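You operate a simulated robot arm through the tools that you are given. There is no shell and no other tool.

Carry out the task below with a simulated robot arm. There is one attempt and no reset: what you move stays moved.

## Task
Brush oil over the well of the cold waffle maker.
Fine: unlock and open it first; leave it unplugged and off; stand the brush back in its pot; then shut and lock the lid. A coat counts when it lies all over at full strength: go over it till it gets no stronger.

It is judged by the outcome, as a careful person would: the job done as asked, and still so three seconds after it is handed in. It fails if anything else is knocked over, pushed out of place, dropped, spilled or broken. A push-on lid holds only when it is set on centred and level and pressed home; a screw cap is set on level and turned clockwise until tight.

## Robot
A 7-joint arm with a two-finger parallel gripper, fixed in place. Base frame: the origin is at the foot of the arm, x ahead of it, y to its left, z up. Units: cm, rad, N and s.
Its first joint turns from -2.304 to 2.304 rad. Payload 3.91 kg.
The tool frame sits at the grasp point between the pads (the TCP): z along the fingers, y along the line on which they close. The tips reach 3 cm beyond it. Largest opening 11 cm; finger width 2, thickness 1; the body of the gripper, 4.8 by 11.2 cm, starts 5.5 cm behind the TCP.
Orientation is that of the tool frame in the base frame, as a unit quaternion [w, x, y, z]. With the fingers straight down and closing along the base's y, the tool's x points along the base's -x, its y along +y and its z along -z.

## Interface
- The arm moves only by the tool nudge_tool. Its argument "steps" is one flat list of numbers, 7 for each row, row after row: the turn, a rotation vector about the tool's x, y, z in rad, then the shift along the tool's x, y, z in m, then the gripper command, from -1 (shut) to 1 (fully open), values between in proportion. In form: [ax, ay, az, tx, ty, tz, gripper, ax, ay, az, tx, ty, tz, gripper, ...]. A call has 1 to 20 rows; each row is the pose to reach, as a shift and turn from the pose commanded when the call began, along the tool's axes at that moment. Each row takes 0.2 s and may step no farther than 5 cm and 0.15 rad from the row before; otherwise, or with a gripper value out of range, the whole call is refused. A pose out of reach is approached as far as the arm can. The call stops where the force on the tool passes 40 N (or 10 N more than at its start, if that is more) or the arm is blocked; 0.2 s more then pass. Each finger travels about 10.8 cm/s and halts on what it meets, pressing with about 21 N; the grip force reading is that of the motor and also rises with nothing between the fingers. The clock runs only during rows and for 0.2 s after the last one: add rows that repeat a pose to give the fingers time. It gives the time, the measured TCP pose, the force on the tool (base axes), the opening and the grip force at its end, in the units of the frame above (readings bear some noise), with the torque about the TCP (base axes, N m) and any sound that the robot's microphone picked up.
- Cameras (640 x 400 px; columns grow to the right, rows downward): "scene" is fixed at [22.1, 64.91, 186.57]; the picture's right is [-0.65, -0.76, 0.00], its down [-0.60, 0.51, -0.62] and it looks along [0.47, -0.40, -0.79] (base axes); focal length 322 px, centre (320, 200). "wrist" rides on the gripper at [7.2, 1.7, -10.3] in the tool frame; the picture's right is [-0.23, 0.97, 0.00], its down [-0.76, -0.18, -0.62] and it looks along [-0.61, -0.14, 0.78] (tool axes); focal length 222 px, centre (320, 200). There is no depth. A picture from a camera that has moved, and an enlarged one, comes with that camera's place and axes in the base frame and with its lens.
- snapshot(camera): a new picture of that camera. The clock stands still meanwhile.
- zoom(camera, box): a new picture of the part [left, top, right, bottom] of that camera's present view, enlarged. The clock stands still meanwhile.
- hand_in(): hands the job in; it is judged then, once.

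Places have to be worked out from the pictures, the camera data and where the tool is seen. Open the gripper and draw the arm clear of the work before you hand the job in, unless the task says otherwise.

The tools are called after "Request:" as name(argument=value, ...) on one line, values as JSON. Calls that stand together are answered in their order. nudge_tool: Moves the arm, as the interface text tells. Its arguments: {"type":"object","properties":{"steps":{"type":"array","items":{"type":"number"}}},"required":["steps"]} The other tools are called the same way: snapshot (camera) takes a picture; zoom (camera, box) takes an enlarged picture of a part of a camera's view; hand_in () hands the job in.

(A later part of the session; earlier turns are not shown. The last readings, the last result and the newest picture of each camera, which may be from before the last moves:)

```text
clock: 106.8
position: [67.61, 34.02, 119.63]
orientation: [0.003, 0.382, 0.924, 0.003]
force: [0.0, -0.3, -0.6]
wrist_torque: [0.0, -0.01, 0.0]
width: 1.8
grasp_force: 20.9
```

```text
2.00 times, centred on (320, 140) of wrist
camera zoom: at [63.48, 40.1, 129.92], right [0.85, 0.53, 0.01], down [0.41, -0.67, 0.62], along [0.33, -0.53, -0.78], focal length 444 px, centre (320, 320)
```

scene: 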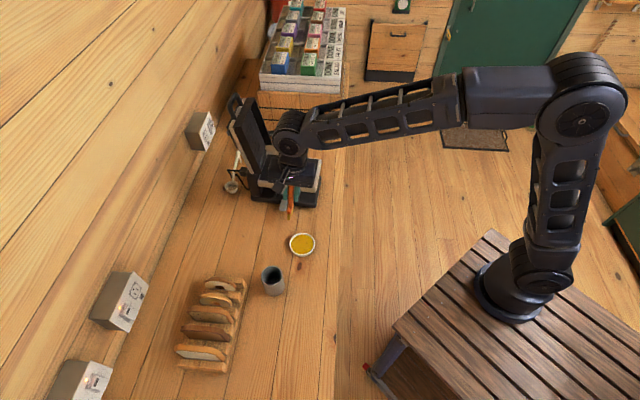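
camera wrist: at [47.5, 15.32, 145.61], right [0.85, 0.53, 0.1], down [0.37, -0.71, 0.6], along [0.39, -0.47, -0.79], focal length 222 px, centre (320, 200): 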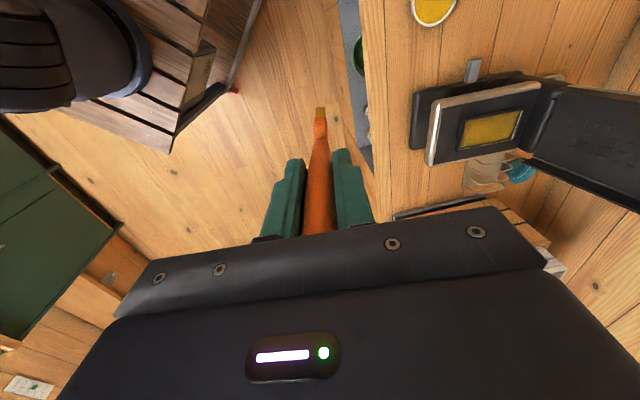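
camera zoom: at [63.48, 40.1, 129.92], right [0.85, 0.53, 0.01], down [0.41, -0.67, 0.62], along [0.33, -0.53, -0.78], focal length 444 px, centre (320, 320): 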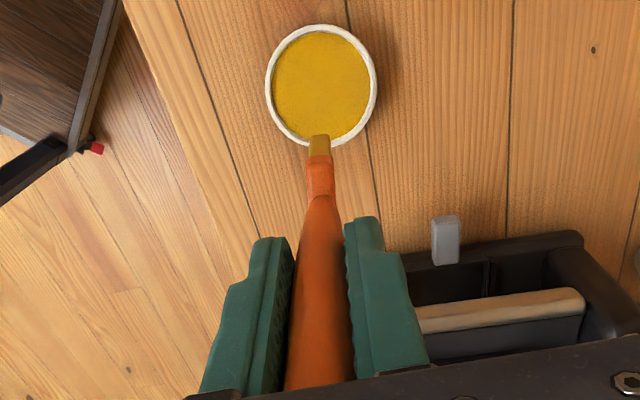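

The bowl is unmoved and the brush is fine and freshly loaded (it now sits ~1.5 cm higher in the grip). I'll return over the well's front.

Request:
nudge_tool(steps=[-0.015, 0, 0, -0.035, 0.002, 0, -1, -0.03, 0, 0, -0.07, 0.0045, 0, -1, -0.045, 0, 0, -0.105, 0.007, 0, -1, -0.06, 0, 0, -0.14, 0.009, 0, -1, -0.07, 0, 0, -0.175, 0.0115, 0, -1, -0.085, 0, 0, -0.21, 0.0135, 0, -1, -0.1, 0, 0, -0.2408, 0.0158, 0, -1, -0.1, 0, 0, -0.2408, 0.0158, 0.015, -1, -0.1, 0, 0, -0.2408, 0.0158, 0.015, -1])

Request:
zoom(camera="wrist", box=[240, 20, 480, 170])

Request:
zoom(camera="scene", box=[265, 145, 335, 190])

```text
clock: 108.8
position: [85.88, 18.0, 118.13]
orientation: [0.021, 0.382, 0.923, 0.048]
force: [0.4, -0.9, -0.3]
wrist_torque: [0.0, 0.03, 0.0]
width: 1.81
grasp_force: 21.0
```

```text
2.67 times, centred on (360, 95) of wrist
camera zoom: at [81.02, 23.39, 128.58], right [0.84, 0.53, 0.1], down [0.37, -0.71, 0.6], along [0.39, -0.47, -0.79], focal length 592 px, centre (213, 480)
```

zoom: 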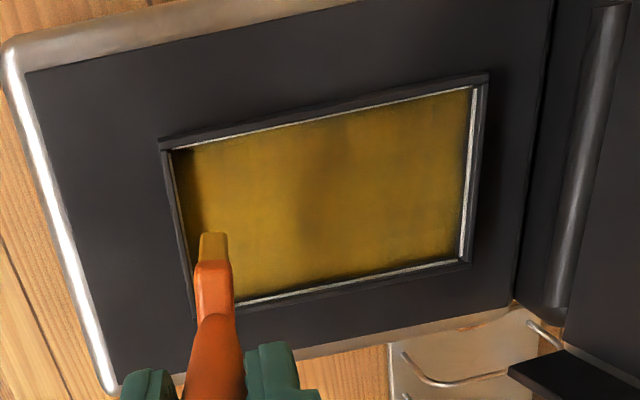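

```text
8.89 times, centred on (300, 168) of scene
camera zoom: at [22.1, 64.91, 186.57], right [-0.65, -0.76, 0.0], down [-0.6, 0.51, -0.62], along [0.47, -0.4, -0.79], focal length 2865 px, centre (498, 489)
```

zoom: 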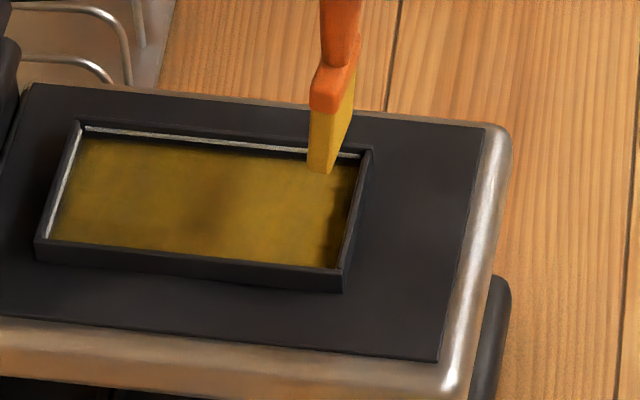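

Tip is at the same relative spot as before; contact expected after ~4.3 cm. I'll descend to just above it, then step in.

Request:
nudge_tool(steps=[0, 0, 0, 0, -0.002, 0.02, -1, 0, 0, 0, 0, -0.0038, 0.038, -1, 0, 0, 0, 0, -0.0041, 0.041, -1])

Request:
nudge_tool(steps=[0, 0, 0, 0, -0.0001, 0.001, -1])

```text
clock: 109.6
position: [85.99, 18.04, 114.32]
orientation: [0.022, 0.382, 0.923, 0.05]
force: [-1.4, -1.8, 32.2]
wrist_torque: [0.0, -0.03, 0.01]
width: 1.82
grasp_force: 20.9
```

```text
clock: 110.1
position: [85.98, 17.97, 114.38]
orientation: [0.023, 0.381, 0.923, 0.051]
force: [-0.4, -0.3, 12.6]
wrist_torque: [0.07, -0.06, -0.02]
width: 1.82
grasp_force: 21.2
stopped in row 1: the force on the tool passed its limit at 44 N (the readings are from after the stop); the commanded pose is now the measured one
```

Contact came sooner than expected — too firm. I'll ease up 1 mm and check the force and that the machine hasn't shifted.

Request:
nudge_tool(steps=[0, 0, 0, 0, 0.0001, -0.001, -1, 0, 0, 0, 0, 0.0001, -0.001, -1])

Request:
zoom(camera="scene", box=[230, 120, 350, 210])

```text
clock: 110.7
position: [85.98, 18.02, 114.29]
orientation: [0.023, 0.381, 0.923, 0.05]
force: [1.7, 0.2, 12.1]
wrist_torque: [0.13, -0.14, -0.03]
width: 1.82
grasp_force: 21.0
```

```text
4.44 times, centred on (290, 165) of scene
camera zoom: at [22.1, 64.91, 186.57], right [-0.65, -0.76, 0.0], down [-0.6, 0.51, -0.62], along [0.47, -0.4, -0.79], focal length 1432 px, centre (453, 356)
```

zoom: 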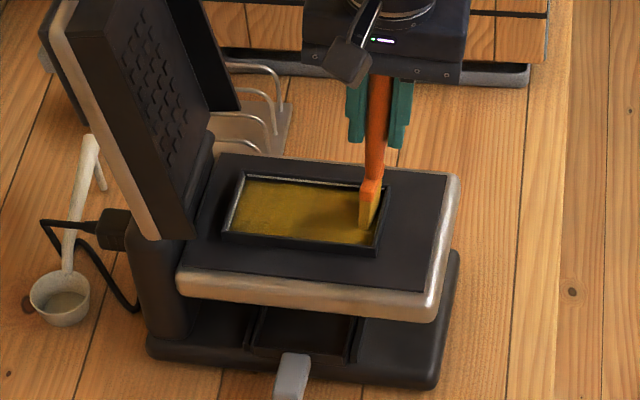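

The machine hasn't moved. I'll ease to light pressure and run the full circuit with the fresh oil.

Request:
nudge_tool(steps=[0, 0, 0, 0, 0.0001, -0.0008, -1, 0, 0, 0, 0.0003, -0.0054, -0.0013, -1, 0, 0, 0, 0.0173, -0.0044, -0.0012, -1, 0, 0, 0, 0.0023, -0.0053, -0.0013, -1, 0, 0, 0, -0.0127, -0.0061, -0.0014, -1, 0, 0, 0, -0.0137, 0.0112, 0.0003, -1, 0, 0, 0, -0.0147, 0.0291, 0.0021, -1, 0, 0, 0, -0.0158, 0.047, 0.0039, -1, 0, 0, 0, -0.0168, 0.0649, 0.0057, -1, 0, 0, 0, -0.0179, 0.0827, 0.0075, -1, 0, 0, 0, -0.0189, 0.1006, 0.0093, -1, 0, 0, 0, -0.0039, 0.1015, 0.0094, -1, 0, 0, 0, 0.0111, 0.1023, 0.0095, -1, 0, 0, 0, 0.0121, 0.0845, 0.0077, -1, 0, 0, 0, 0.0131, 0.0666, 0.0059, -1, 0, 0, 0, 0.0142, 0.0487, 0.0041, -1, 0, 0, 0, 0.0152, 0.0309, 0.0023, -1, 0, 0, 0, 0.0163, 0.013, 0.0005, -1, 0, 0, 0, 0.0173, -0.0039, -0.0012, -1, 0, 0, 0, 0.0023, -0.0047, -0.0013, -1])

Request:
zoom(camera="scene", box=[230, 120, 350, 210])

```text
clock: 114.9
position: [85.41, 17.8, 114.42]
orientation: [0.022, 0.381, 0.923, 0.05]
force: [0.2, 0.4, -0.2]
wrist_torque: [0.03, 0.02, 0.04]
width: 1.81
grasp_force: 21.2
```

```text
4.44 times, centred on (290, 165) of scene
camera zoom: at [22.1, 64.91, 186.57], right [-0.65, -0.76, 0.0], down [-0.6, 0.51, -0.62], along [0.47, -0.4, -0.79], focal length 1432 px, centre (453, 356)
```

zoom: 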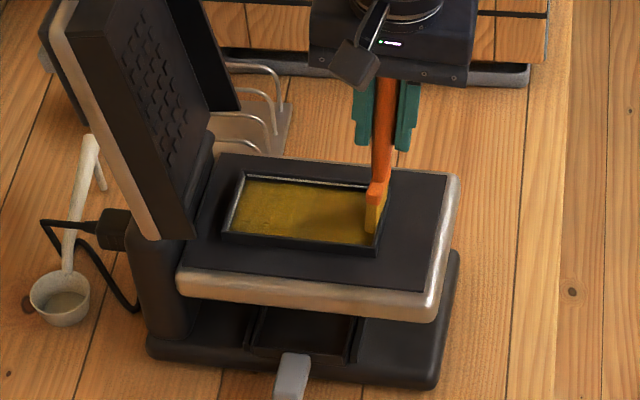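

Probably just off contact at the end; lowering 1 mm and checking force before a further set.

Request:
nudge_tool(steps=[0, 0, 0, 0, -0.0001, 0.0008, -1, 0, 0, 0, 0, -0.0001, 0.0008, -1])

```text
clock: 115.5
position: [85.47, 18.03, 114.6]
orientation: [0.023, 0.381, 0.923, 0.049]
force: [-0.5, -0.2, 5.9]
wrist_torque: [-0.04, 0.03, -0.02]
width: 1.8
grasp_force: 21.0
```

Good, 6 N contact. Running another circuit at this height: near side, back edge, far side, front edge, then the middle.

Request:
nudge_tool(steps=[0, 0, 0, 0.015, 0.0009, 0.0001, -1, 0, 0, 0, 0.0139, 0.0187, 0.0019, -1, 0, 0, 0, 0.0129, 0.0366, 0.0037, -1, 0, 0, 0, 0.0118, 0.0545, 0.0055, -1, 0, 0, 0, 0.0108, 0.0724, 0.0073, -1, 0, 0, 0, 0.0098, 0.0902, 0.0091, -1, 0, 0, 0, 0.0088, 0.1061, 0.0106, -1, 0, 0, 0, -0.0062, 0.1053, 0.0106, -1, 0, 0, 0, -0.0211, 0.1044, 0.0105, -1, 0, 0, 0, -0.0202, 0.0885, 0.0089, -1, 0, 0, 0, -0.0192, 0.0706, 0.0071, -1, 0, 0, 0, -0.0181, 0.0528, 0.0053, -1, 0, 0, 0, -0.0171, 0.0349, 0.0035, -1, 0, 0, 0, -0.016, 0.017, 0.0017, -1, 0, 0, 0, -0.015, -0.0009, -0.0001, -1, 0, 0, 0, 0, 0, 0, -1, 0, 0, 0, -0.001, 0.0179, 0.0018, -1, 0, 0, 0, -0.0021, 0.0357, 0.0036, -1, 0, 0, 0, -0.0031, 0.0536, 0.0054, -1, 0, 0, 0, -0.0042, 0.0715, 0.0072, -1])

Request:
zoom(camera="scene", box=[230, 120, 350, 210])

```text
clock: 119.7
position: [90.74, 22.69, 114.43]
orientation: [0.023, 0.381, 0.923, 0.049]
force: [-3.1, -1.4, 13.8]
wrist_torque: [0.0, 0.27, 0.03]
width: 1.81
grasp_force: 20.5
```

```text
4.44 times, centred on (290, 165) of scene
camera zoom: at [22.1, 64.91, 186.57], right [-0.65, -0.76, 0.0], down [-0.6, 0.51, -0.62], along [0.47, -0.4, -0.79], focal length 1432 px, centre (453, 356)
```

zoom: 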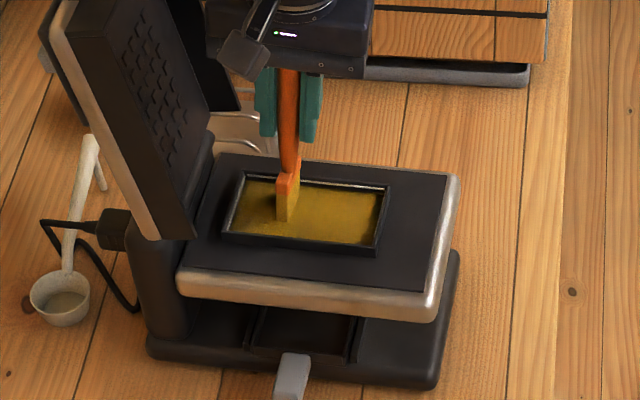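

Contact held through this circuit (up to 14 N) and the machine didn't move. I'll finish the middle stroke, lift off, and retreat to the reference viewing pose to compare.

Request:
nudge_tool(steps=[0, 0, 0, -0.001, 0.0179, 0.0013, -1, 0, 0, 0, -0.002, 0.0338, 0.0029, -1, 0, 0, 0, -0.002, 0.03, -0.03, -1, 0, 0, 0, -0.002, 0.0, -0.06, -1, 0, 0, 0, 0, -0.04, -0.07, -1, 0, 0, 0, 0.0202, -0.0732, -0.0891, -1, 0, 0, 0, 0.0404, -0.1064, -0.1082, -1, 0, 0, 0, 0.0607, -0.1397, -0.1272, -1, 0, 0, 0, 0.0809, -0.1729, -0.1463, -1, 0, 0, 0, 0.1011, -0.2061, -0.1653, -1, 0, 0, 0, 0.1213, -0.2393, -0.1844, -1, 0, 0, 0, 0.1416, -0.2726, -0.2034, -1, 0, 0, 0, 0.1618, -0.3058, -0.2225, -1, 0, 0, 0, 0.182, -0.339, -0.2415, -1, 0, 0, 0, 0.182, -0.339, -0.2415, -1])

Request:
zoom(camera="scene", box=[266, 155, 310, 180])

Request:
zoom(camera="scene", box=[266, 156, 286, 178])

Request:
zoom(camera="scene", box=[294, 160, 310, 180])

```text
clock: 122.9
position: [52.11, 9.87, 134.62]
orientation: [0.022, 0.381, 0.923, 0.05]
force: [0.5, 0.1, -0.3]
wrist_torque: [0.01, 0.01, 0.0]
width: 1.83
grasp_force: 21.3
```

```text
14.55 times, centred on (288, 168) of scene
camera zoom: at [22.1, 64.91, 186.57], right [-0.65, -0.76, 0.0], down [-0.6, 0.51, -0.62], along [0.47, -0.4, -0.79], focal length 4688 px, centre (786, 673)
```

zoom: 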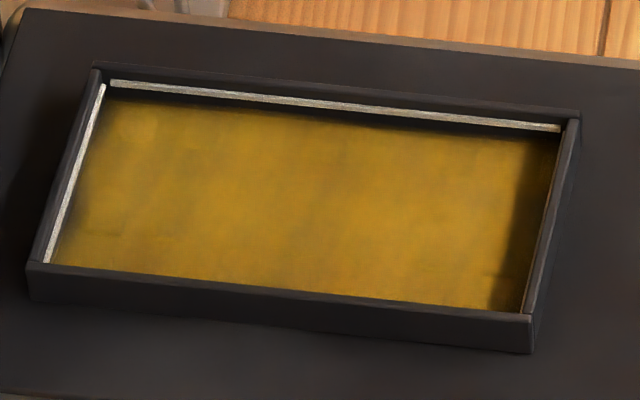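

```text
16.00 times, centred on (276, 167) of scene
camera zoom: at [22.1, 64.91, 186.57], right [-0.65, -0.76, 0.0], down [-0.6, 0.51, -0.62], along [0.47, -0.4, -0.79], focal length 5156 px, centre (1024, 728)
```

zoom: 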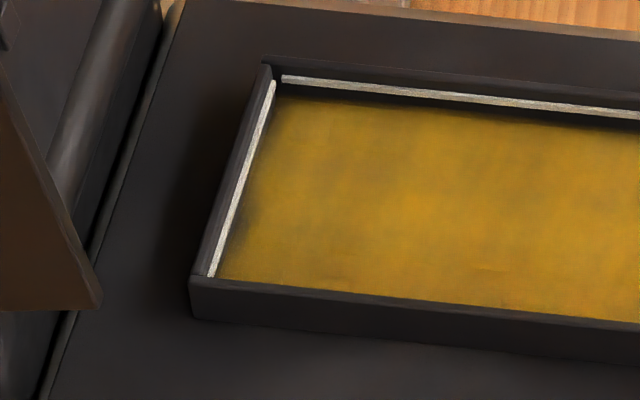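

```text
16.00 times, centred on (302, 170) of scene
camera zoom: at [22.1, 64.91, 186.57], right [-0.65, -0.76, 0.0], down [-0.6, 0.51, -0.62], along [0.47, -0.4, -0.79], focal length 5156 px, centre (608, 680)
```

zoom: 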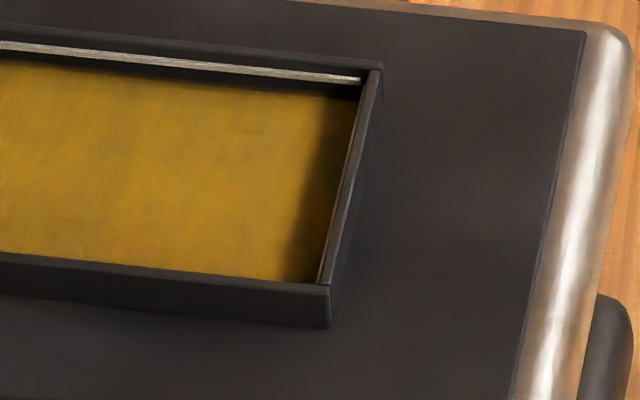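

The view is indistinguishable from the previous reference — the coat is at full strength all over. Now I'll carry the brush back above its pot with the tool vertical.

Request:
nudge_tool(steps=[0.011, 0, 0, 0.0211, 0.0336, 0.0181, -1, 0.022, 0, 0, 0.0421, 0.0673, 0.0361, -1, 0.033, 0, 0, 0.0632, 0.1009, 0.0542, -1, 0.044, 0, 0, 0.0842, 0.1345, 0.0722, -1, 0.055, 0, 0, 0.1053, 0.1682, 0.0903, -1, 0.066, 0, 0, 0.1264, 0.2018, 0.1083, -1, 0.077, 0, 0, 0.1474, 0.2354, 0.1264, -1, 0.088, 0, 0, 0.1685, 0.269, 0.1444, -1, 0.099, 0, 0, 0.1895, 0.3027, 0.1625, -1, 0.11, 0, 0, 0.2106, 0.3363, 0.1805, -1, 0.11, 0, 0, 0.2106, 0.3363, 0.1805, -1])

Request:
snapshot(camera="wrist")

Request:
zoom(camera="scene", box=[230, 200, 330, 300])

```text
clock: 125.3
position: [62.24, 50.0, 120.46]
orientation: [0.001, 0.382, 0.924, -0.001]
force: [-0.3, 0.9, -0.2]
wrist_torque: [0.02, 0.01, 0.01]
width: 1.8
grasp_force: 20.8
```

```text
taken
camera wrist: at [58.16, 56.16, 130.67], right [0.85, 0.53, 0.0], down [0.41, -0.66, 0.63], along [0.33, -0.53, -0.78], focal length 222 px, centre (320, 200)
```

wrist: 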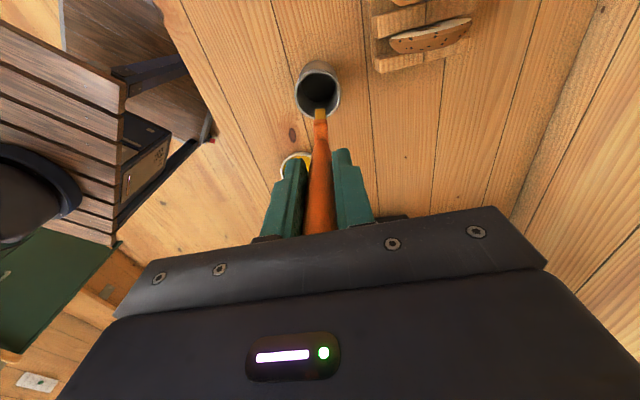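

```text
4.00 times, centred on (280, 250) of scene
camera zoom: at [22.1, 64.91, 186.57], right [-0.65, -0.76, 0.0], down [-0.6, 0.51, -0.62], along [0.47, -0.4, -0.79], focal length 1289 px, centre (480, 0)
```

zoom: 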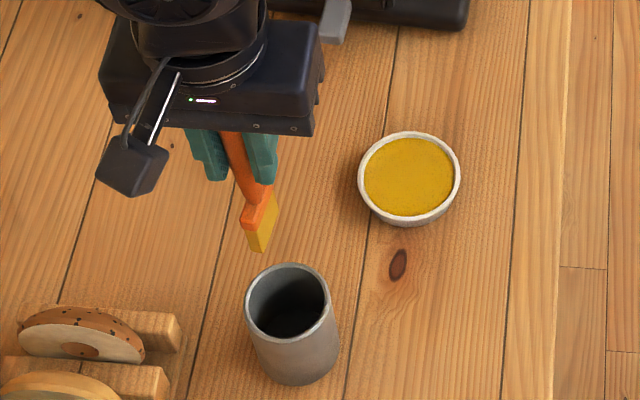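

I'll zoom in to align the bristles with the pot's mouth before lowering.

Request:
zoom(camera="wrist", box=[270, 50, 370, 150])

Request:
zoom(camera="scene", box=[255, 225, 300, 300])

```text
4.00 times, centred on (320, 100) of wrist
camera zoom: at [58.16, 56.16, 130.67], right [0.85, 0.53, 0.0], down [0.41, -0.66, 0.63], along [0.33, -0.53, -0.78], focal length 888 px, centre (320, 600)
```

zoom: 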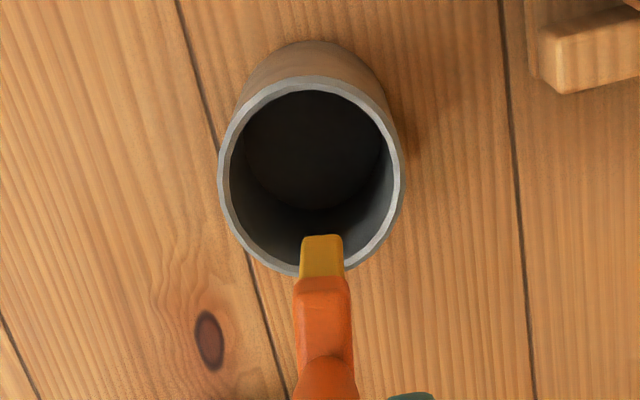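

```text
5.33 times, centred on (278, 262) of scene
camera zoom: at [22.1, 64.91, 186.57], right [-0.65, -0.76, 0.0], down [-0.6, 0.51, -0.62], along [0.47, -0.4, -0.79], focal length 1719 px, centre (547, -133)
```

zoom: 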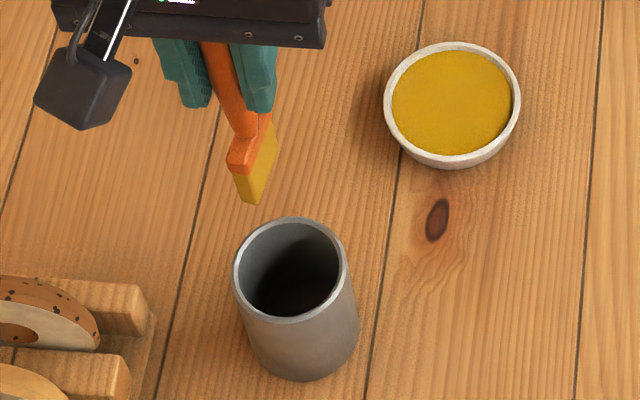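

Pot mouth centre is at about (62.0, 49.4). I'll shift ~5 mm to centre over it and lower most of the way in.

Request:
nudge_tool(steps=[0, 0, 0, -0.0018, -0.0045, 0.0, -1, 0, 0, 0, -0.0018, -0.0045, 0.04, -1, 0, 0, 0, -0.0018, -0.0045, 0.08, -1, 0, 0, 0, -0.0018, -0.0045, 0.12, -1, 0, 0, 0, -0.0018, -0.0045, 0.15, -1, 0, 0, 0, -0.0018, -0.0045, 0.155, -1])

Request:
snapshot(camera="wrist")

Request:
zoom(camera="scene", box=[240, 220, 330, 310])

```text
clock: 126.7
position: [62.28, 49.29, 104.64]
orientation: [0.002, 0.383, 0.924, -0.001]
force: [-0.8, 1.1, -1.0]
wrist_torque: [0.11, 0.05, -0.01]
width: 1.82
grasp_force: 20.9
```

```text
taken
camera wrist: at [58.13, 55.55, 115.03], right [0.85, 0.53, 0.0], down [0.41, -0.66, 0.63], along [0.33, -0.53, -0.78], focal length 222 px, centre (320, 200)
```

wrist: 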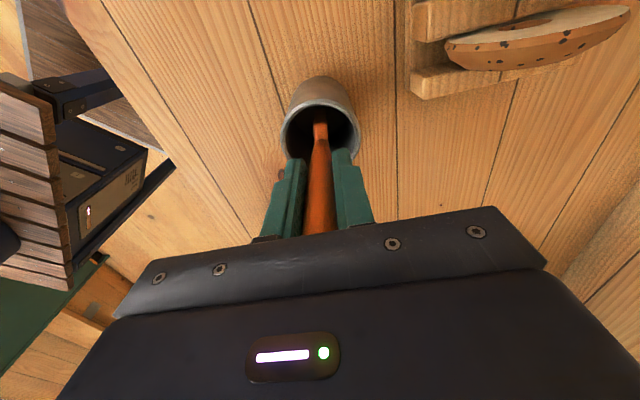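

```text
4.44 times, centred on (285, 265) of scene
camera zoom: at [22.1, 64.91, 186.57], right [-0.65, -0.76, 0.0], down [-0.6, 0.51, -0.62], along [0.47, -0.4, -0.79], focal length 1432 px, centre (476, -89)
```

zoom: 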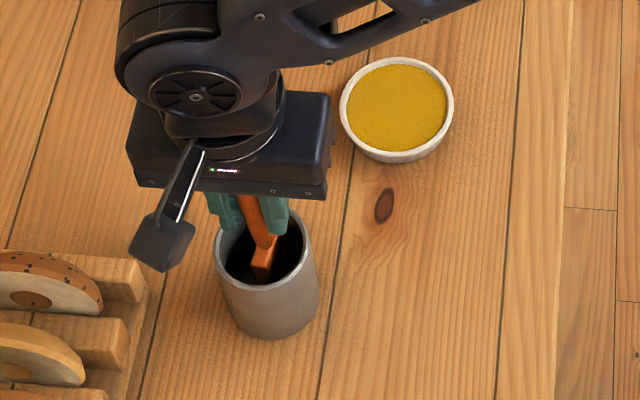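

The brush is inside the pot with no shift of the pot. I'll lower the rest slowly until it just touches the bottom.

Request:
nudge_tool(steps=[0, 0, 0, 0, 0.001, 0.004, -1, 0, 0, 0, 0, 0.001, 0.008, -1])

```text
clock: 127.3
position: [62.36, 49.35, 103.95]
orientation: [0.001, 0.382, 0.924, 0.0]
force: [0.1, 2.1, 0.8]
wrist_torque: [0.09, 0.07, -0.01]
width: 1.81
grasp_force: 20.8
```

Request:
nudge_tool(steps=[0, 0, 0, 0, 0, 0.003, -1, 0, 0, 0, 0, 0, 0.005, -1])

Request:
zoom(camera="scene", box=[240, 220, 330, 310])

```text
clock: 127.9
position: [62.23, 49.29, 103.51]
orientation: [0.001, 0.382, 0.924, 0.0]
force: [-0.6, 1.3, 0.1]
wrist_torque: [0.09, 0.04, 0.0]
width: 1.8
grasp_force: 21.2
```

```text
4.44 times, centred on (285, 265) of scene
camera zoom: at [22.1, 64.91, 186.57], right [-0.65, -0.76, 0.0], down [-0.6, 0.51, -0.62], along [0.47, -0.4, -0.79], focal length 1432 px, centre (476, -89)
```

zoom: 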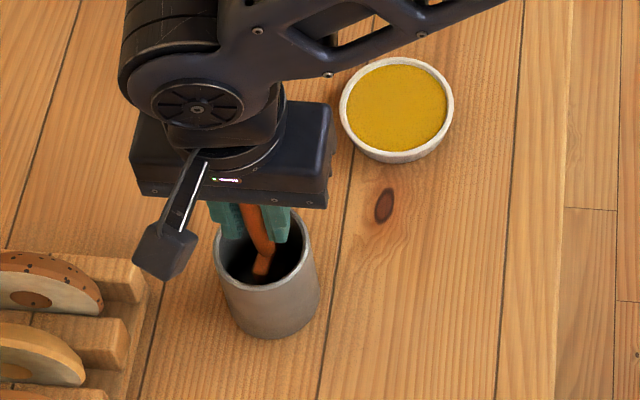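

No floor contact yet; fingertips are still ~1.4 cm above the rim. Lowering another 5 mm.

Request:
nudge_tool(steps=[0, 0, 0, 0, 0, 0.0025, -1, 0, 0, 0, 0, 0, 0.005, -1])

```text
clock: 128.5
position: [62.23, 49.42, 103.14]
orientation: [0.002, 0.382, 0.924, 0.0]
force: [-1.4, -0.6, 21.0]
wrist_torque: [0.08, 0.25, 0.04]
width: 1.82
grasp_force: 21.4
```

Touched bottom. I'll ease up 2 mm and open the gripper to release the brush.

Request:
nudge_tool(steps=[0, 0, 0, 0, 0, -0.002, -1, 0, 0, 0, 0, 0, -0.002, -0.6, 0, 0, 0, 0, 0, -0.002, -0.3, 0, 0, 0, 0, 0, -0.002, -0.05, 0, 0, 0, 0, 0, -0.002, -0.05])

Request:
snapshot(camera="wrist")

Request:
zoom(camera="scene", box=[240, 220, 330, 310])

```text
clock: 129.7
position: [62.47, 49.31, 103.26]
orientation: [0.001, 0.383, 0.924, 0.0]
force: [1.2, -1.1, 9.3]
wrist_torque: [0.0, 0.01, 0.0]
width: 5.24
grasp_force: 0.0
```

```text
taken
camera wrist: at [58.16, 55.54, 113.46], right [0.85, 0.53, 0.0], down [0.41, -0.66, 0.63], along [0.33, -0.53, -0.78], focal length 222 px, centre (320, 200)
```

wrist: 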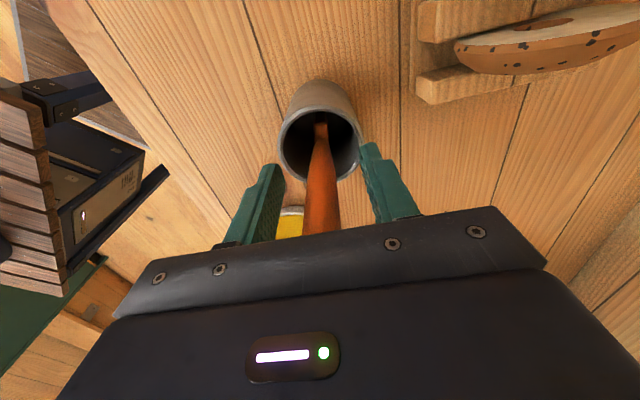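

```text
4.44 times, centred on (285, 265) of scene
camera zoom: at [22.1, 64.91, 186.57], right [-0.65, -0.76, 0.0], down [-0.6, 0.51, -0.62], along [0.47, -0.4, -0.79], focal length 1432 px, centre (476, -89)
```

zoom: 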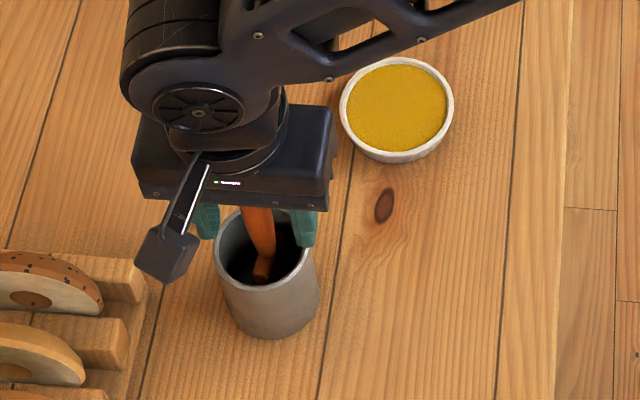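

Released — the residual force is the palm resting on the handle's end. I'll rise straight up, clear of the brush.

Request:
nudge_tool(steps=[0, 0, 0, 0, 0, -0.01, -0.05, 0, 0, 0, 0, 0, -0.03, -0.05, 0, 0, 0, 0, 0, -0.06, -0.05, 0, 0, 0, 0, 0, -0.1, -0.05, 0, 0, 0, 0, 0, -0.14, -0.05, 0, 0, 0, 0, 0, -0.18, -0.05, 0, 0, 0, 0, 0, -0.18, -0.05])

Request:
zoom(camera="scene", box=[240, 200, 330, 310])

Request:
snapshot(camera="scene")

```text
clock: 131.3
position: [62.26, 49.63, 121.02]
orientation: [0.002, 0.381, 0.924, -0.001]
force: [0.1, 0.0, -0.2]
wrist_torque: [-0.01, -0.04, 0.01]
width: 5.23
grasp_force: 0.0
```

```text
3.64 times, centred on (285, 255) of scene
camera zoom: at [22.1, 64.91, 186.57], right [-0.65, -0.76, 0.0], down [-0.6, 0.51, -0.62], along [0.47, -0.4, -0.79], focal length 1172 px, centre (447, 0)
```

zoom: 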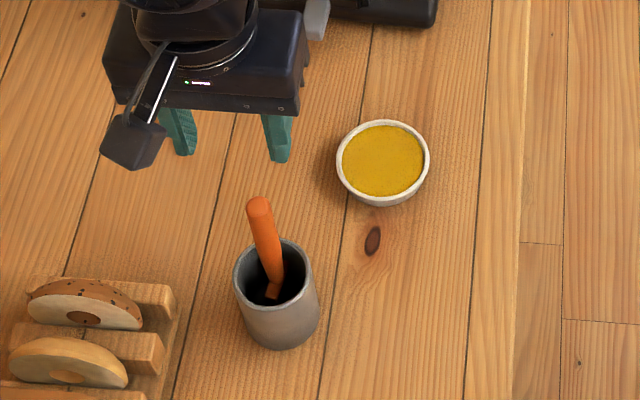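

```text
taken
```

scene: 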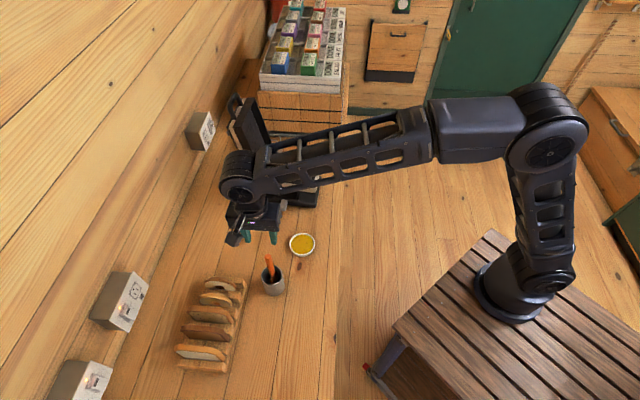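

The brush stands in its pot and everything else is in place. Next is closing the lid; let me look at the open lid and handle from here.

Request:
zoom(camera="scene", box=[215, 80, 295, 150])

```text
5.71 times, centred on (255, 115) of scene
camera zoom: at [22.1, 64.91, 186.57], right [-0.65, -0.76, 0.0], down [-0.6, 0.51, -0.62], along [0.47, -0.4, -0.79], focal length 1842 px, centre (691, 686)
```

zoom: 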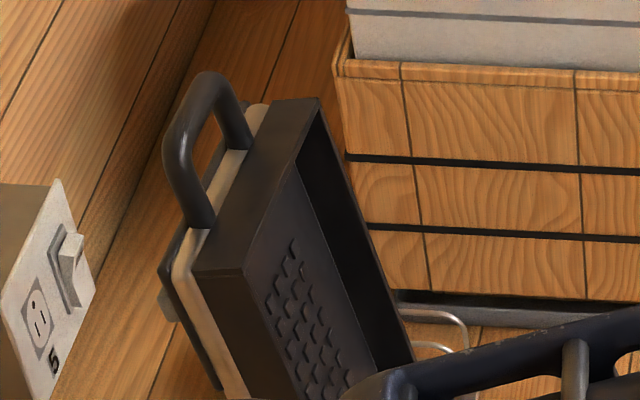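

The open lid and handle are undisturbed. I'll go back to the pose above the handle from which I withdrew earlier (tool tilted along the lid), and check alignment before re-caging the bar.

Request:
nudge_tool(steps=[0, 0, 0, 0, 0, -0.045, 0.0, 0, 0, 0, 0, 0, -0.09, 0.0, 0, 0, 0, 0, 0, -0.135, 0.0, 0, 0, 0, 0, 0, -0.18, 0.0, 0, 0, 0, -0.02, 0.005, -0.209, 0.0, -0.03, 0, 0, -0.061, 0.016, -0.209, 0.0, -0.08, 0, 0, -0.103, 0.027, -0.209, 0.0, -0.12, 0, 0, -0.145, 0.038, -0.209, 0.0, -0.17, 0, 0, -0.186, 0.049, -0.209, 0.0, -0.21, 0, 0, -0.228, 0.06, -0.209, 0.0, -0.26, 0, 0, -0.27, 0.071, -0.209, 0.0, -0.3, 0, 0, -0.311, 0.082, -0.209, 0.0, -0.35, 0, 0, -0.353, 0.093, -0.209, 0.0, -0.401, 0, 0, -0.392, 0.103, -0.209, 0.0, -0.401, 0, 0, -0.392, 0.103, -0.209, 0.0])

Request:
snapshot(camera="wrist")

Request:
zoom(camera="scene", box=[200, 60, 360, 210])

```text
clock: 134.5
position: [97.1, 28.88, 142.19]
orientation: [0.077, 0.374, 0.906, 0.184]
force: [0.1, 0.4, -0.6]
wrist_torque: [0.0, -0.02, -0.01]
width: 5.51
grasp_force: 0.2
```

```text
taken
camera wrist: at [90.14, 32.17, 152.3], right [0.79, 0.48, 0.38], down [0.25, -0.82, 0.51], along [0.56, -0.31, -0.77], focal length 222 px, centre (320, 200)
```

wrist: 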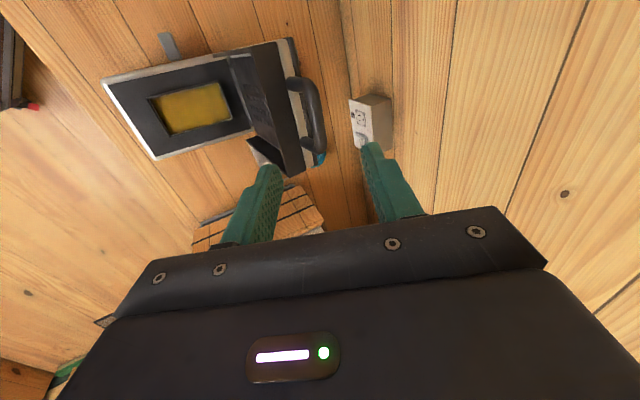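

```text
2.67 times, centred on (280, 135) of scene
camera zoom: at [22.1, 64.91, 186.57], right [-0.65, -0.76, 0.0], down [-0.6, 0.51, -0.62], along [0.47, -0.4, -0.79], focal length 859 px, centre (427, 373)
```

zoom: 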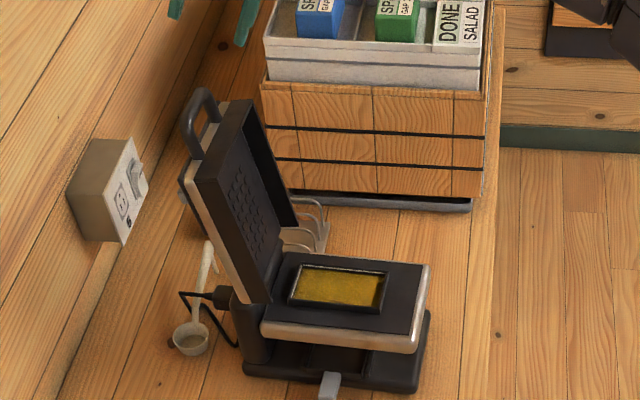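

Zooming the wrist view on the handle to align precisely.

Request:
zoom(camera="wrist", box=[230, 50, 390, 180])

Request:
zoom(camera="scene", box=[225, 80, 285, 130])

```text
3.08 times, centred on (310, 115) of wrist
camera zoom: at [90.14, 32.17, 152.3], right [0.79, 0.48, 0.38], down [0.25, -0.82, 0.51], along [0.56, -0.31, -0.77], focal length 684 px, centre (351, 462)
```

zoom: 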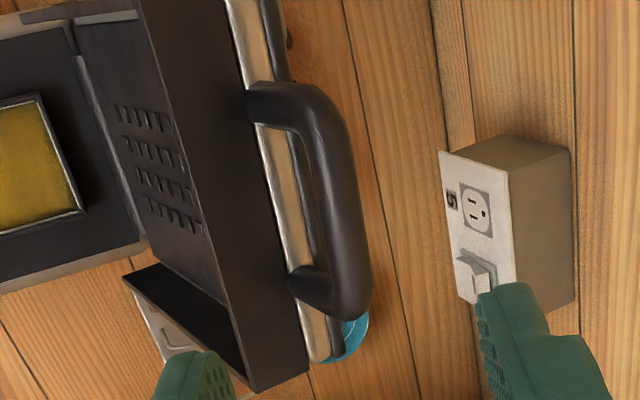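

```text
8.00 times, centred on (255, 105) of scene
camera zoom: at [22.1, 64.91, 186.57], right [-0.65, -0.76, 0.0], down [-0.6, 0.51, -0.62], along [0.47, -0.4, -0.79], focal length 2578 px, centre (840, 960)
```

zoom: 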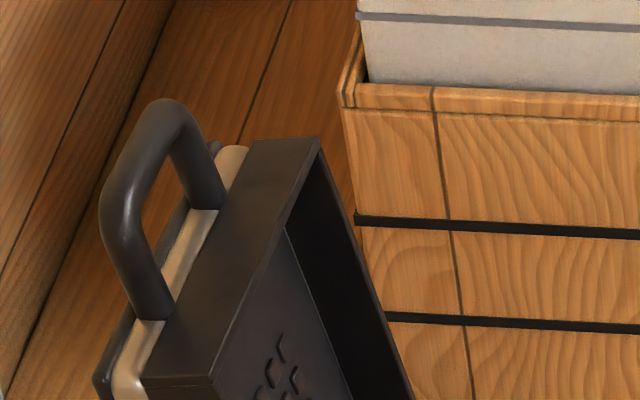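

The bar triangulates to (99.6, 32.05, 131.3), i.e. about 0.45 cm in +x and −0.56 cm in y of the tool axis, 11.6 cm ahead. I'll correct that and advance so the fingers straddle the bar.

Request:
nudge_tool(steps=[0, 0, 0, 0.0045, -0.0056, 0.0, -0.2, 0, 0, 0, 0.0045, -0.0056, 0.03, -0.2, 0, 0, 0, 0.0045, -0.0056, 0.06, -0.2, 0, 0, 0, 0.0045, -0.0056, 0.085, -0.2, 0, 0, 0, 0.0045, -0.0056, 0.098, -0.2, 0, 0, 0, 0.0045, -0.0056, 0.098, -0.2])

Request:
snapshot(camera="wrist")

Request:
zoom(camera="scene", box=[215, 70, 315, 140])

```text
clock: 135.9
position: [99.31, 31.71, 133.1]
orientation: [0.078, 0.375, 0.905, 0.184]
force: [0.2, 0.6, -0.2]
wrist_torque: [-0.03, 0.05, 0.01]
width: 4.4
grasp_force: 0.0
```

```text
taken
camera wrist: at [92.27, 34.9, 143.17], right [0.79, 0.47, 0.38], down [0.25, -0.82, 0.51], along [0.56, -0.31, -0.77], focal length 222 px, centre (320, 200)
```

wrist: 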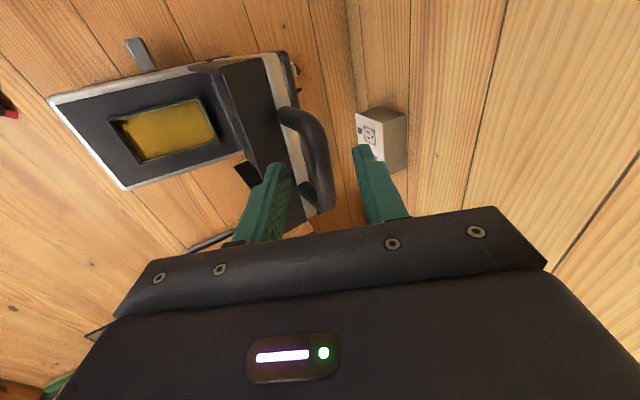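

```text
5.71 times, centred on (265, 105) of scene
camera zoom: at [22.1, 64.91, 186.57], right [-0.65, -0.76, 0.0], down [-0.6, 0.51, -0.62], along [0.47, -0.4, -0.79], focal length 1842 px, centre (634, 743)
```

zoom: 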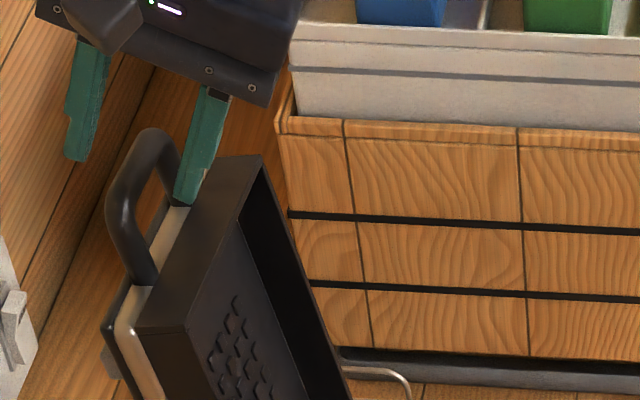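

The bar is centred between the fingers. I'll narrow the cage and begin drawing the lid forward off its stop, watching force.

Request:
nudge_tool(steps=[0, 0, 0, 0, 0, 0, -0.49, 0, 0, 0, 0, 0, 0, -0.49, -0.0192, 0, 0, 0.0005, -0.0105, -0.0052, -0.49, -0.0384, 0, 0, 0.0011, -0.021, -0.0104, -0.49, -0.0576, 0, 0, 0.0016, -0.0318, -0.0147, -0.49, -0.0768, 0, 0, 0.0021, -0.0426, -0.019, -0.49])

Request:
snapshot(camera="wrist")

Request:
zoom(camera="scene", box=[200, 80, 360, 210])

```text
clock: 137.3
position: [95.97, 28.38, 133.26]
orientation: [0.092, 0.37, 0.898, 0.218]
force: [-0.2, -0.2, -0.5]
wrist_torque: [-0.01, 0.0, -0.04]
width: 2.79
grasp_force: 0.0
```

```text
taken
camera wrist: at [88.28, 31.16, 143.12], right [0.77, 0.45, 0.45], down [0.22, -0.85, 0.47], along [0.6, -0.26, -0.76], focal length 222 px, centre (320, 200)
```

wrist: 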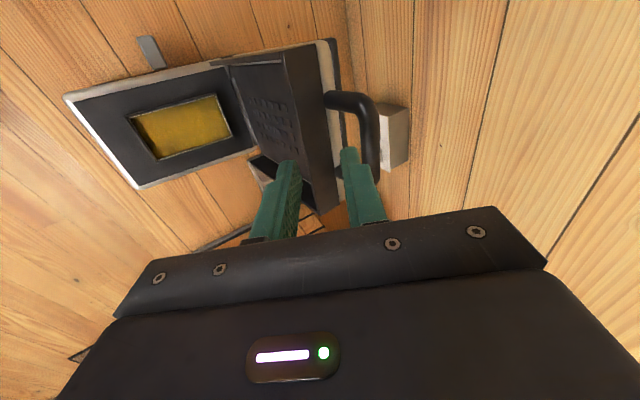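

```text
3.08 times, centred on (280, 145) of scene
camera zoom: at [22.1, 64.91, 186.57], right [-0.65, -0.76, 0.0], down [-0.6, 0.51, -0.62], along [0.47, -0.4, -0.79], focal length 992 px, centre (443, 369)
```

zoom: 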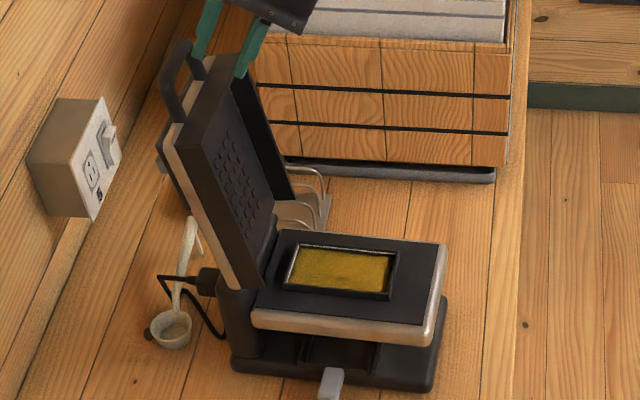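

The upper fingertip passed just over the bar without catching it — the bar is deeper than I estimated (nothing was touched). I'll reverse back over it, then look again before advancing further.

Request:
nudge_tool(steps=[0, 0, 0, 0, 0, -0.01, -0.49, 0.019, 0, 0, -0.0005, 0.0105, -0.0045, -0.3, 0.038, 0, 0, -0.001, 0.0205, 0.001, -0.2, 0.058, 0, 0, -0.0016, 0.031, 0.0066, -0.2, 0.0768, 0, 0, -0.0021, 0.041, 0.0122, -0.2, 0.0768, 0, 0, -0.0021, 0.041, 0.0122, -0.2])

Request:
snapshot(camera="wrist")

Request:
zoom(camera="scene", box=[215, 70, 315, 140])

```text
clock: 138.7
position: [99.01, 31.31, 133.95]
orientation: [0.078, 0.374, 0.906, 0.183]
force: [-0.8, -0.1, -0.1]
wrist_torque: [0.01, 0.0, 0.0]
width: 4.41
grasp_force: 0.0
```

```text
taken
camera wrist: at [91.94, 34.56, 144.02], right [0.79, 0.48, 0.38], down [0.25, -0.82, 0.51], along [0.55, -0.31, -0.77], focal length 222 px, centre (320, 200)
```

wrist: 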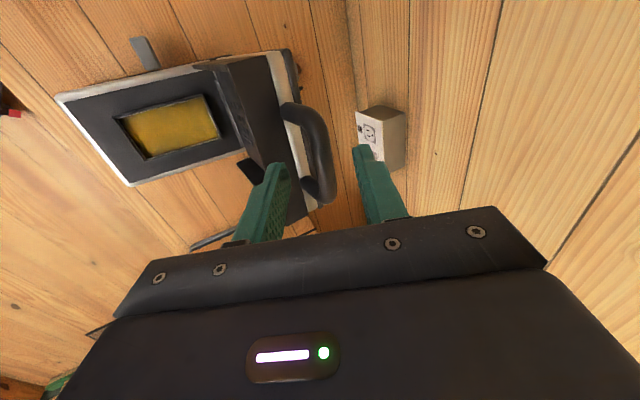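

```text
5.71 times, centred on (265, 105) of scene
camera zoom: at [22.1, 64.91, 186.57], right [-0.65, -0.76, 0.0], down [-0.6, 0.51, -0.62], along [0.47, -0.4, -0.79], focal length 1842 px, centre (634, 743)
```

zoom: 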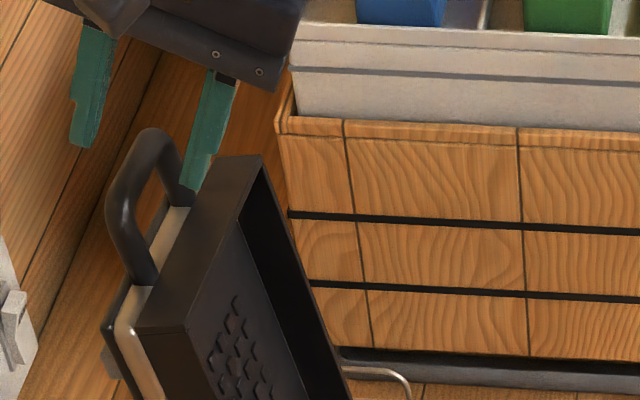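

I think the upper fingertip only caught the bar marginally and slid off. I need to sit about 2 cm deeper, with a slightly narrower cage so the front finger stays clear of the lid's edge. Advancing carefully.

Request:
nudge_tool(steps=[0, 0, 0, 0, 0, 0, -0.38, 0, 0, 0, 0, 0, 0.01, -0.38, 0, 0, 0, 0, 0, 0.02, -0.38, 0, 0, 0, 0, 0, 0.02, -0.38])

Request:
zoom(camera="wrist", box=[220, 60, 420, 240])

Request:
zoom(camera="scene", box=[215, 80, 285, 130])

```text
clock: 139.7
position: [99.49, 31.89, 132.1]
orientation: [0.078, 0.374, 0.906, 0.183]
force: [-0.5, -0.3, -0.4]
wrist_torque: [0.03, 0.01, -0.03]
width: 3.43
grasp_force: 0.1
```

```text
2.22 times, centred on (320, 150) of wrist
camera zoom: at [92.44, 35.07, 142.22], right [0.79, 0.48, 0.38], down [0.25, -0.82, 0.51], along [0.55, -0.31, -0.77], focal length 494 px, centre (320, 311)
```

zoom: 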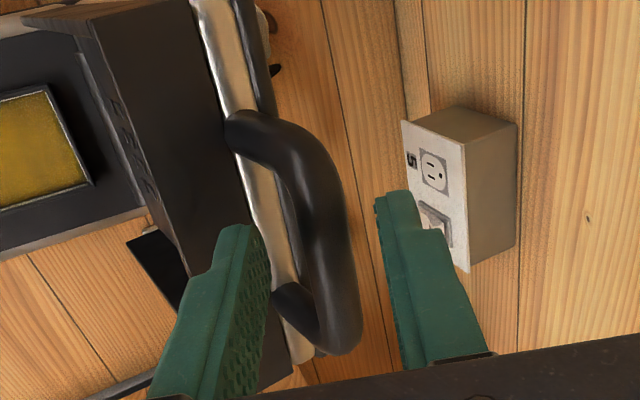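

```text
8.00 times, centred on (250, 105) of scene
camera zoom: at [22.1, 64.91, 186.57], right [-0.65, -0.76, 0.0], down [-0.6, 0.51, -0.62], along [0.47, -0.4, -0.79], focal length 2578 px, centre (880, 960)
```

zoom: 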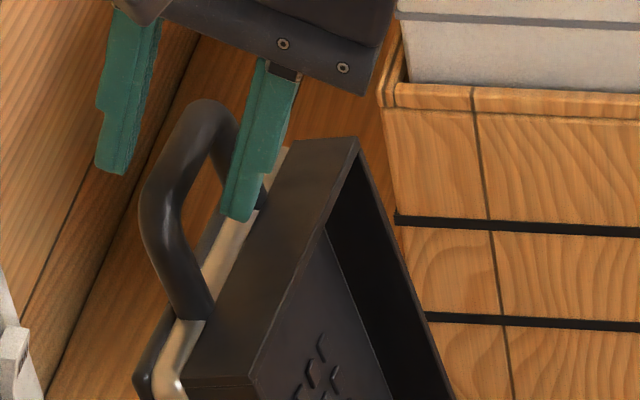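

Now the bar sits roughly 1.5 cm past the TCP, between the fingers, with tips ~1.5 cm beyond it. I'll go 0.9 cm deeper for a safe hold.

Request:
nudge_tool(steps=[0, 0, 0, 0, 0, 0.005, -0.38, 0, 0, 0, 0, 0, 0.009, -0.38, 0, 0, 0, 0, 0, 0.009, -0.38])

Request:
zoom(camera="wrist", box=[220, 60, 420, 240])

Request:
zoom(camera="scene", box=[215, 80, 285, 130])

```text
clock: 140.5
position: [99.65, 32.15, 131.19]
orientation: [0.078, 0.374, 0.906, 0.183]
force: [-0.1, 0.3, -0.1]
wrist_torque: [0.03, 0.0, -0.02]
width: 3.4
grasp_force: 0.0
```

```text
2.22 times, centred on (320, 150) of wrist
camera zoom: at [92.71, 35.32, 141.32], right [0.79, 0.48, 0.38], down [0.25, -0.82, 0.51], along [0.55, -0.31, -0.77], focal length 494 px, centre (320, 311)
```

zoom: 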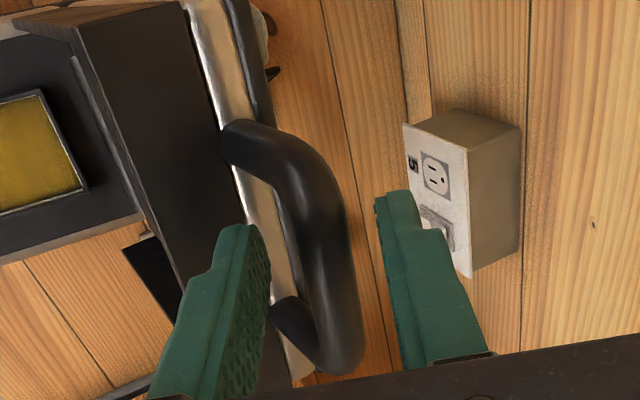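

```text
8.00 times, centred on (250, 105) of scene
camera zoom: at [22.1, 64.91, 186.57], right [-0.65, -0.76, 0.0], down [-0.6, 0.51, -0.62], along [0.47, -0.4, -0.79], focal length 2578 px, centre (880, 960)
```

zoom: 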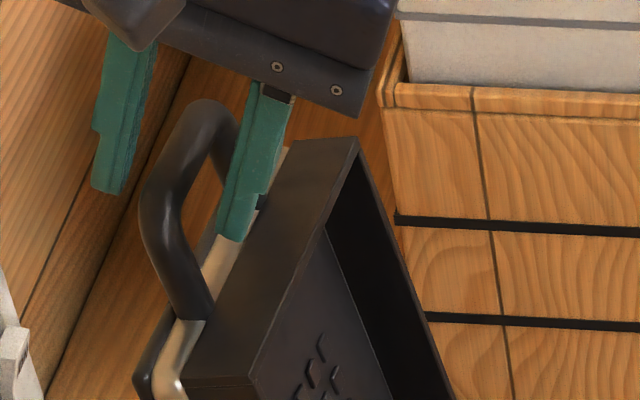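

Good depth now. I'll narrow the cage and draw the lid forward in small steps along its arc, then check.

Request:
nudge_tool(steps=[0, 0, 0, 0, 0, 0, -0.5, 0, 0, 0, 0, 0, 0, -0.5, -0.02, 0, 0, 0.0005, -0.0106, -0.0055, -0.5, -0.0401, 0, 0, 0.0011, -0.0212, -0.0112, -0.5, -0.0585, 0, 0, 0.0016, -0.0315, -0.0158, -0.5, -0.0768, 0, 0, 0.0021, -0.0418, -0.02, -0.5])

Request:
snapshot(camera="wrist")

Request:
zoom(camera="scene", box=[200, 80, 360, 210])

```text
clock: 141.9
position: [96.28, 28.95, 131.47]
orientation: [0.091, 0.372, 0.898, 0.217]
force: [1.3, 0.1, 1.1]
wrist_torque: [0.05, -0.02, 0.0]
width: 2.85
grasp_force: 1.2
```

```text
taken
camera wrist: at [88.77, 31.7, 141.39], right [0.77, 0.45, 0.45], down [0.22, -0.85, 0.47], along [0.6, -0.27, -0.76], focal length 222 px, centre (320, 200)
```

wrist: 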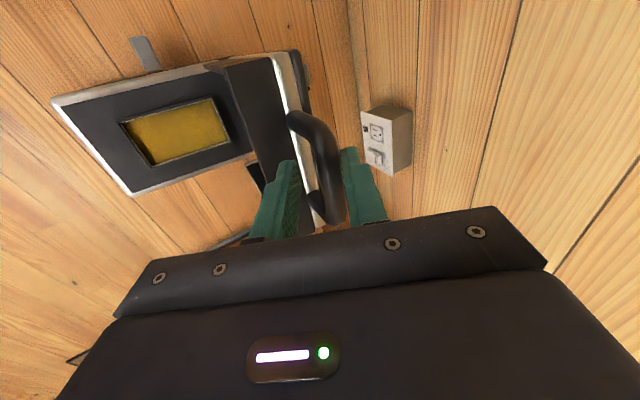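

```text
3.08 times, centred on (280, 145) of scene
camera zoom: at [22.1, 64.91, 186.57], right [-0.65, -0.76, 0.0], down [-0.6, 0.51, -0.62], along [0.47, -0.4, -0.79], focal length 992 px, centre (443, 369)
```

zoom: 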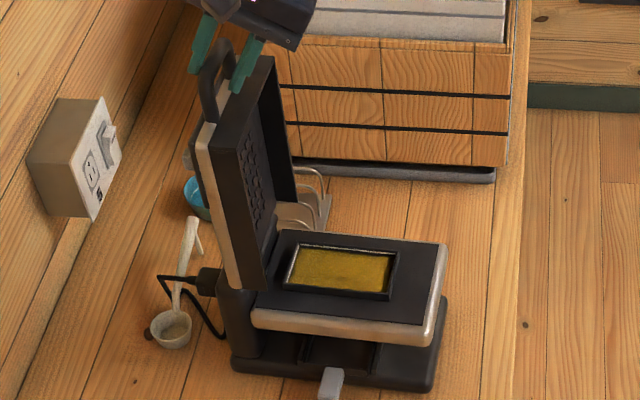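

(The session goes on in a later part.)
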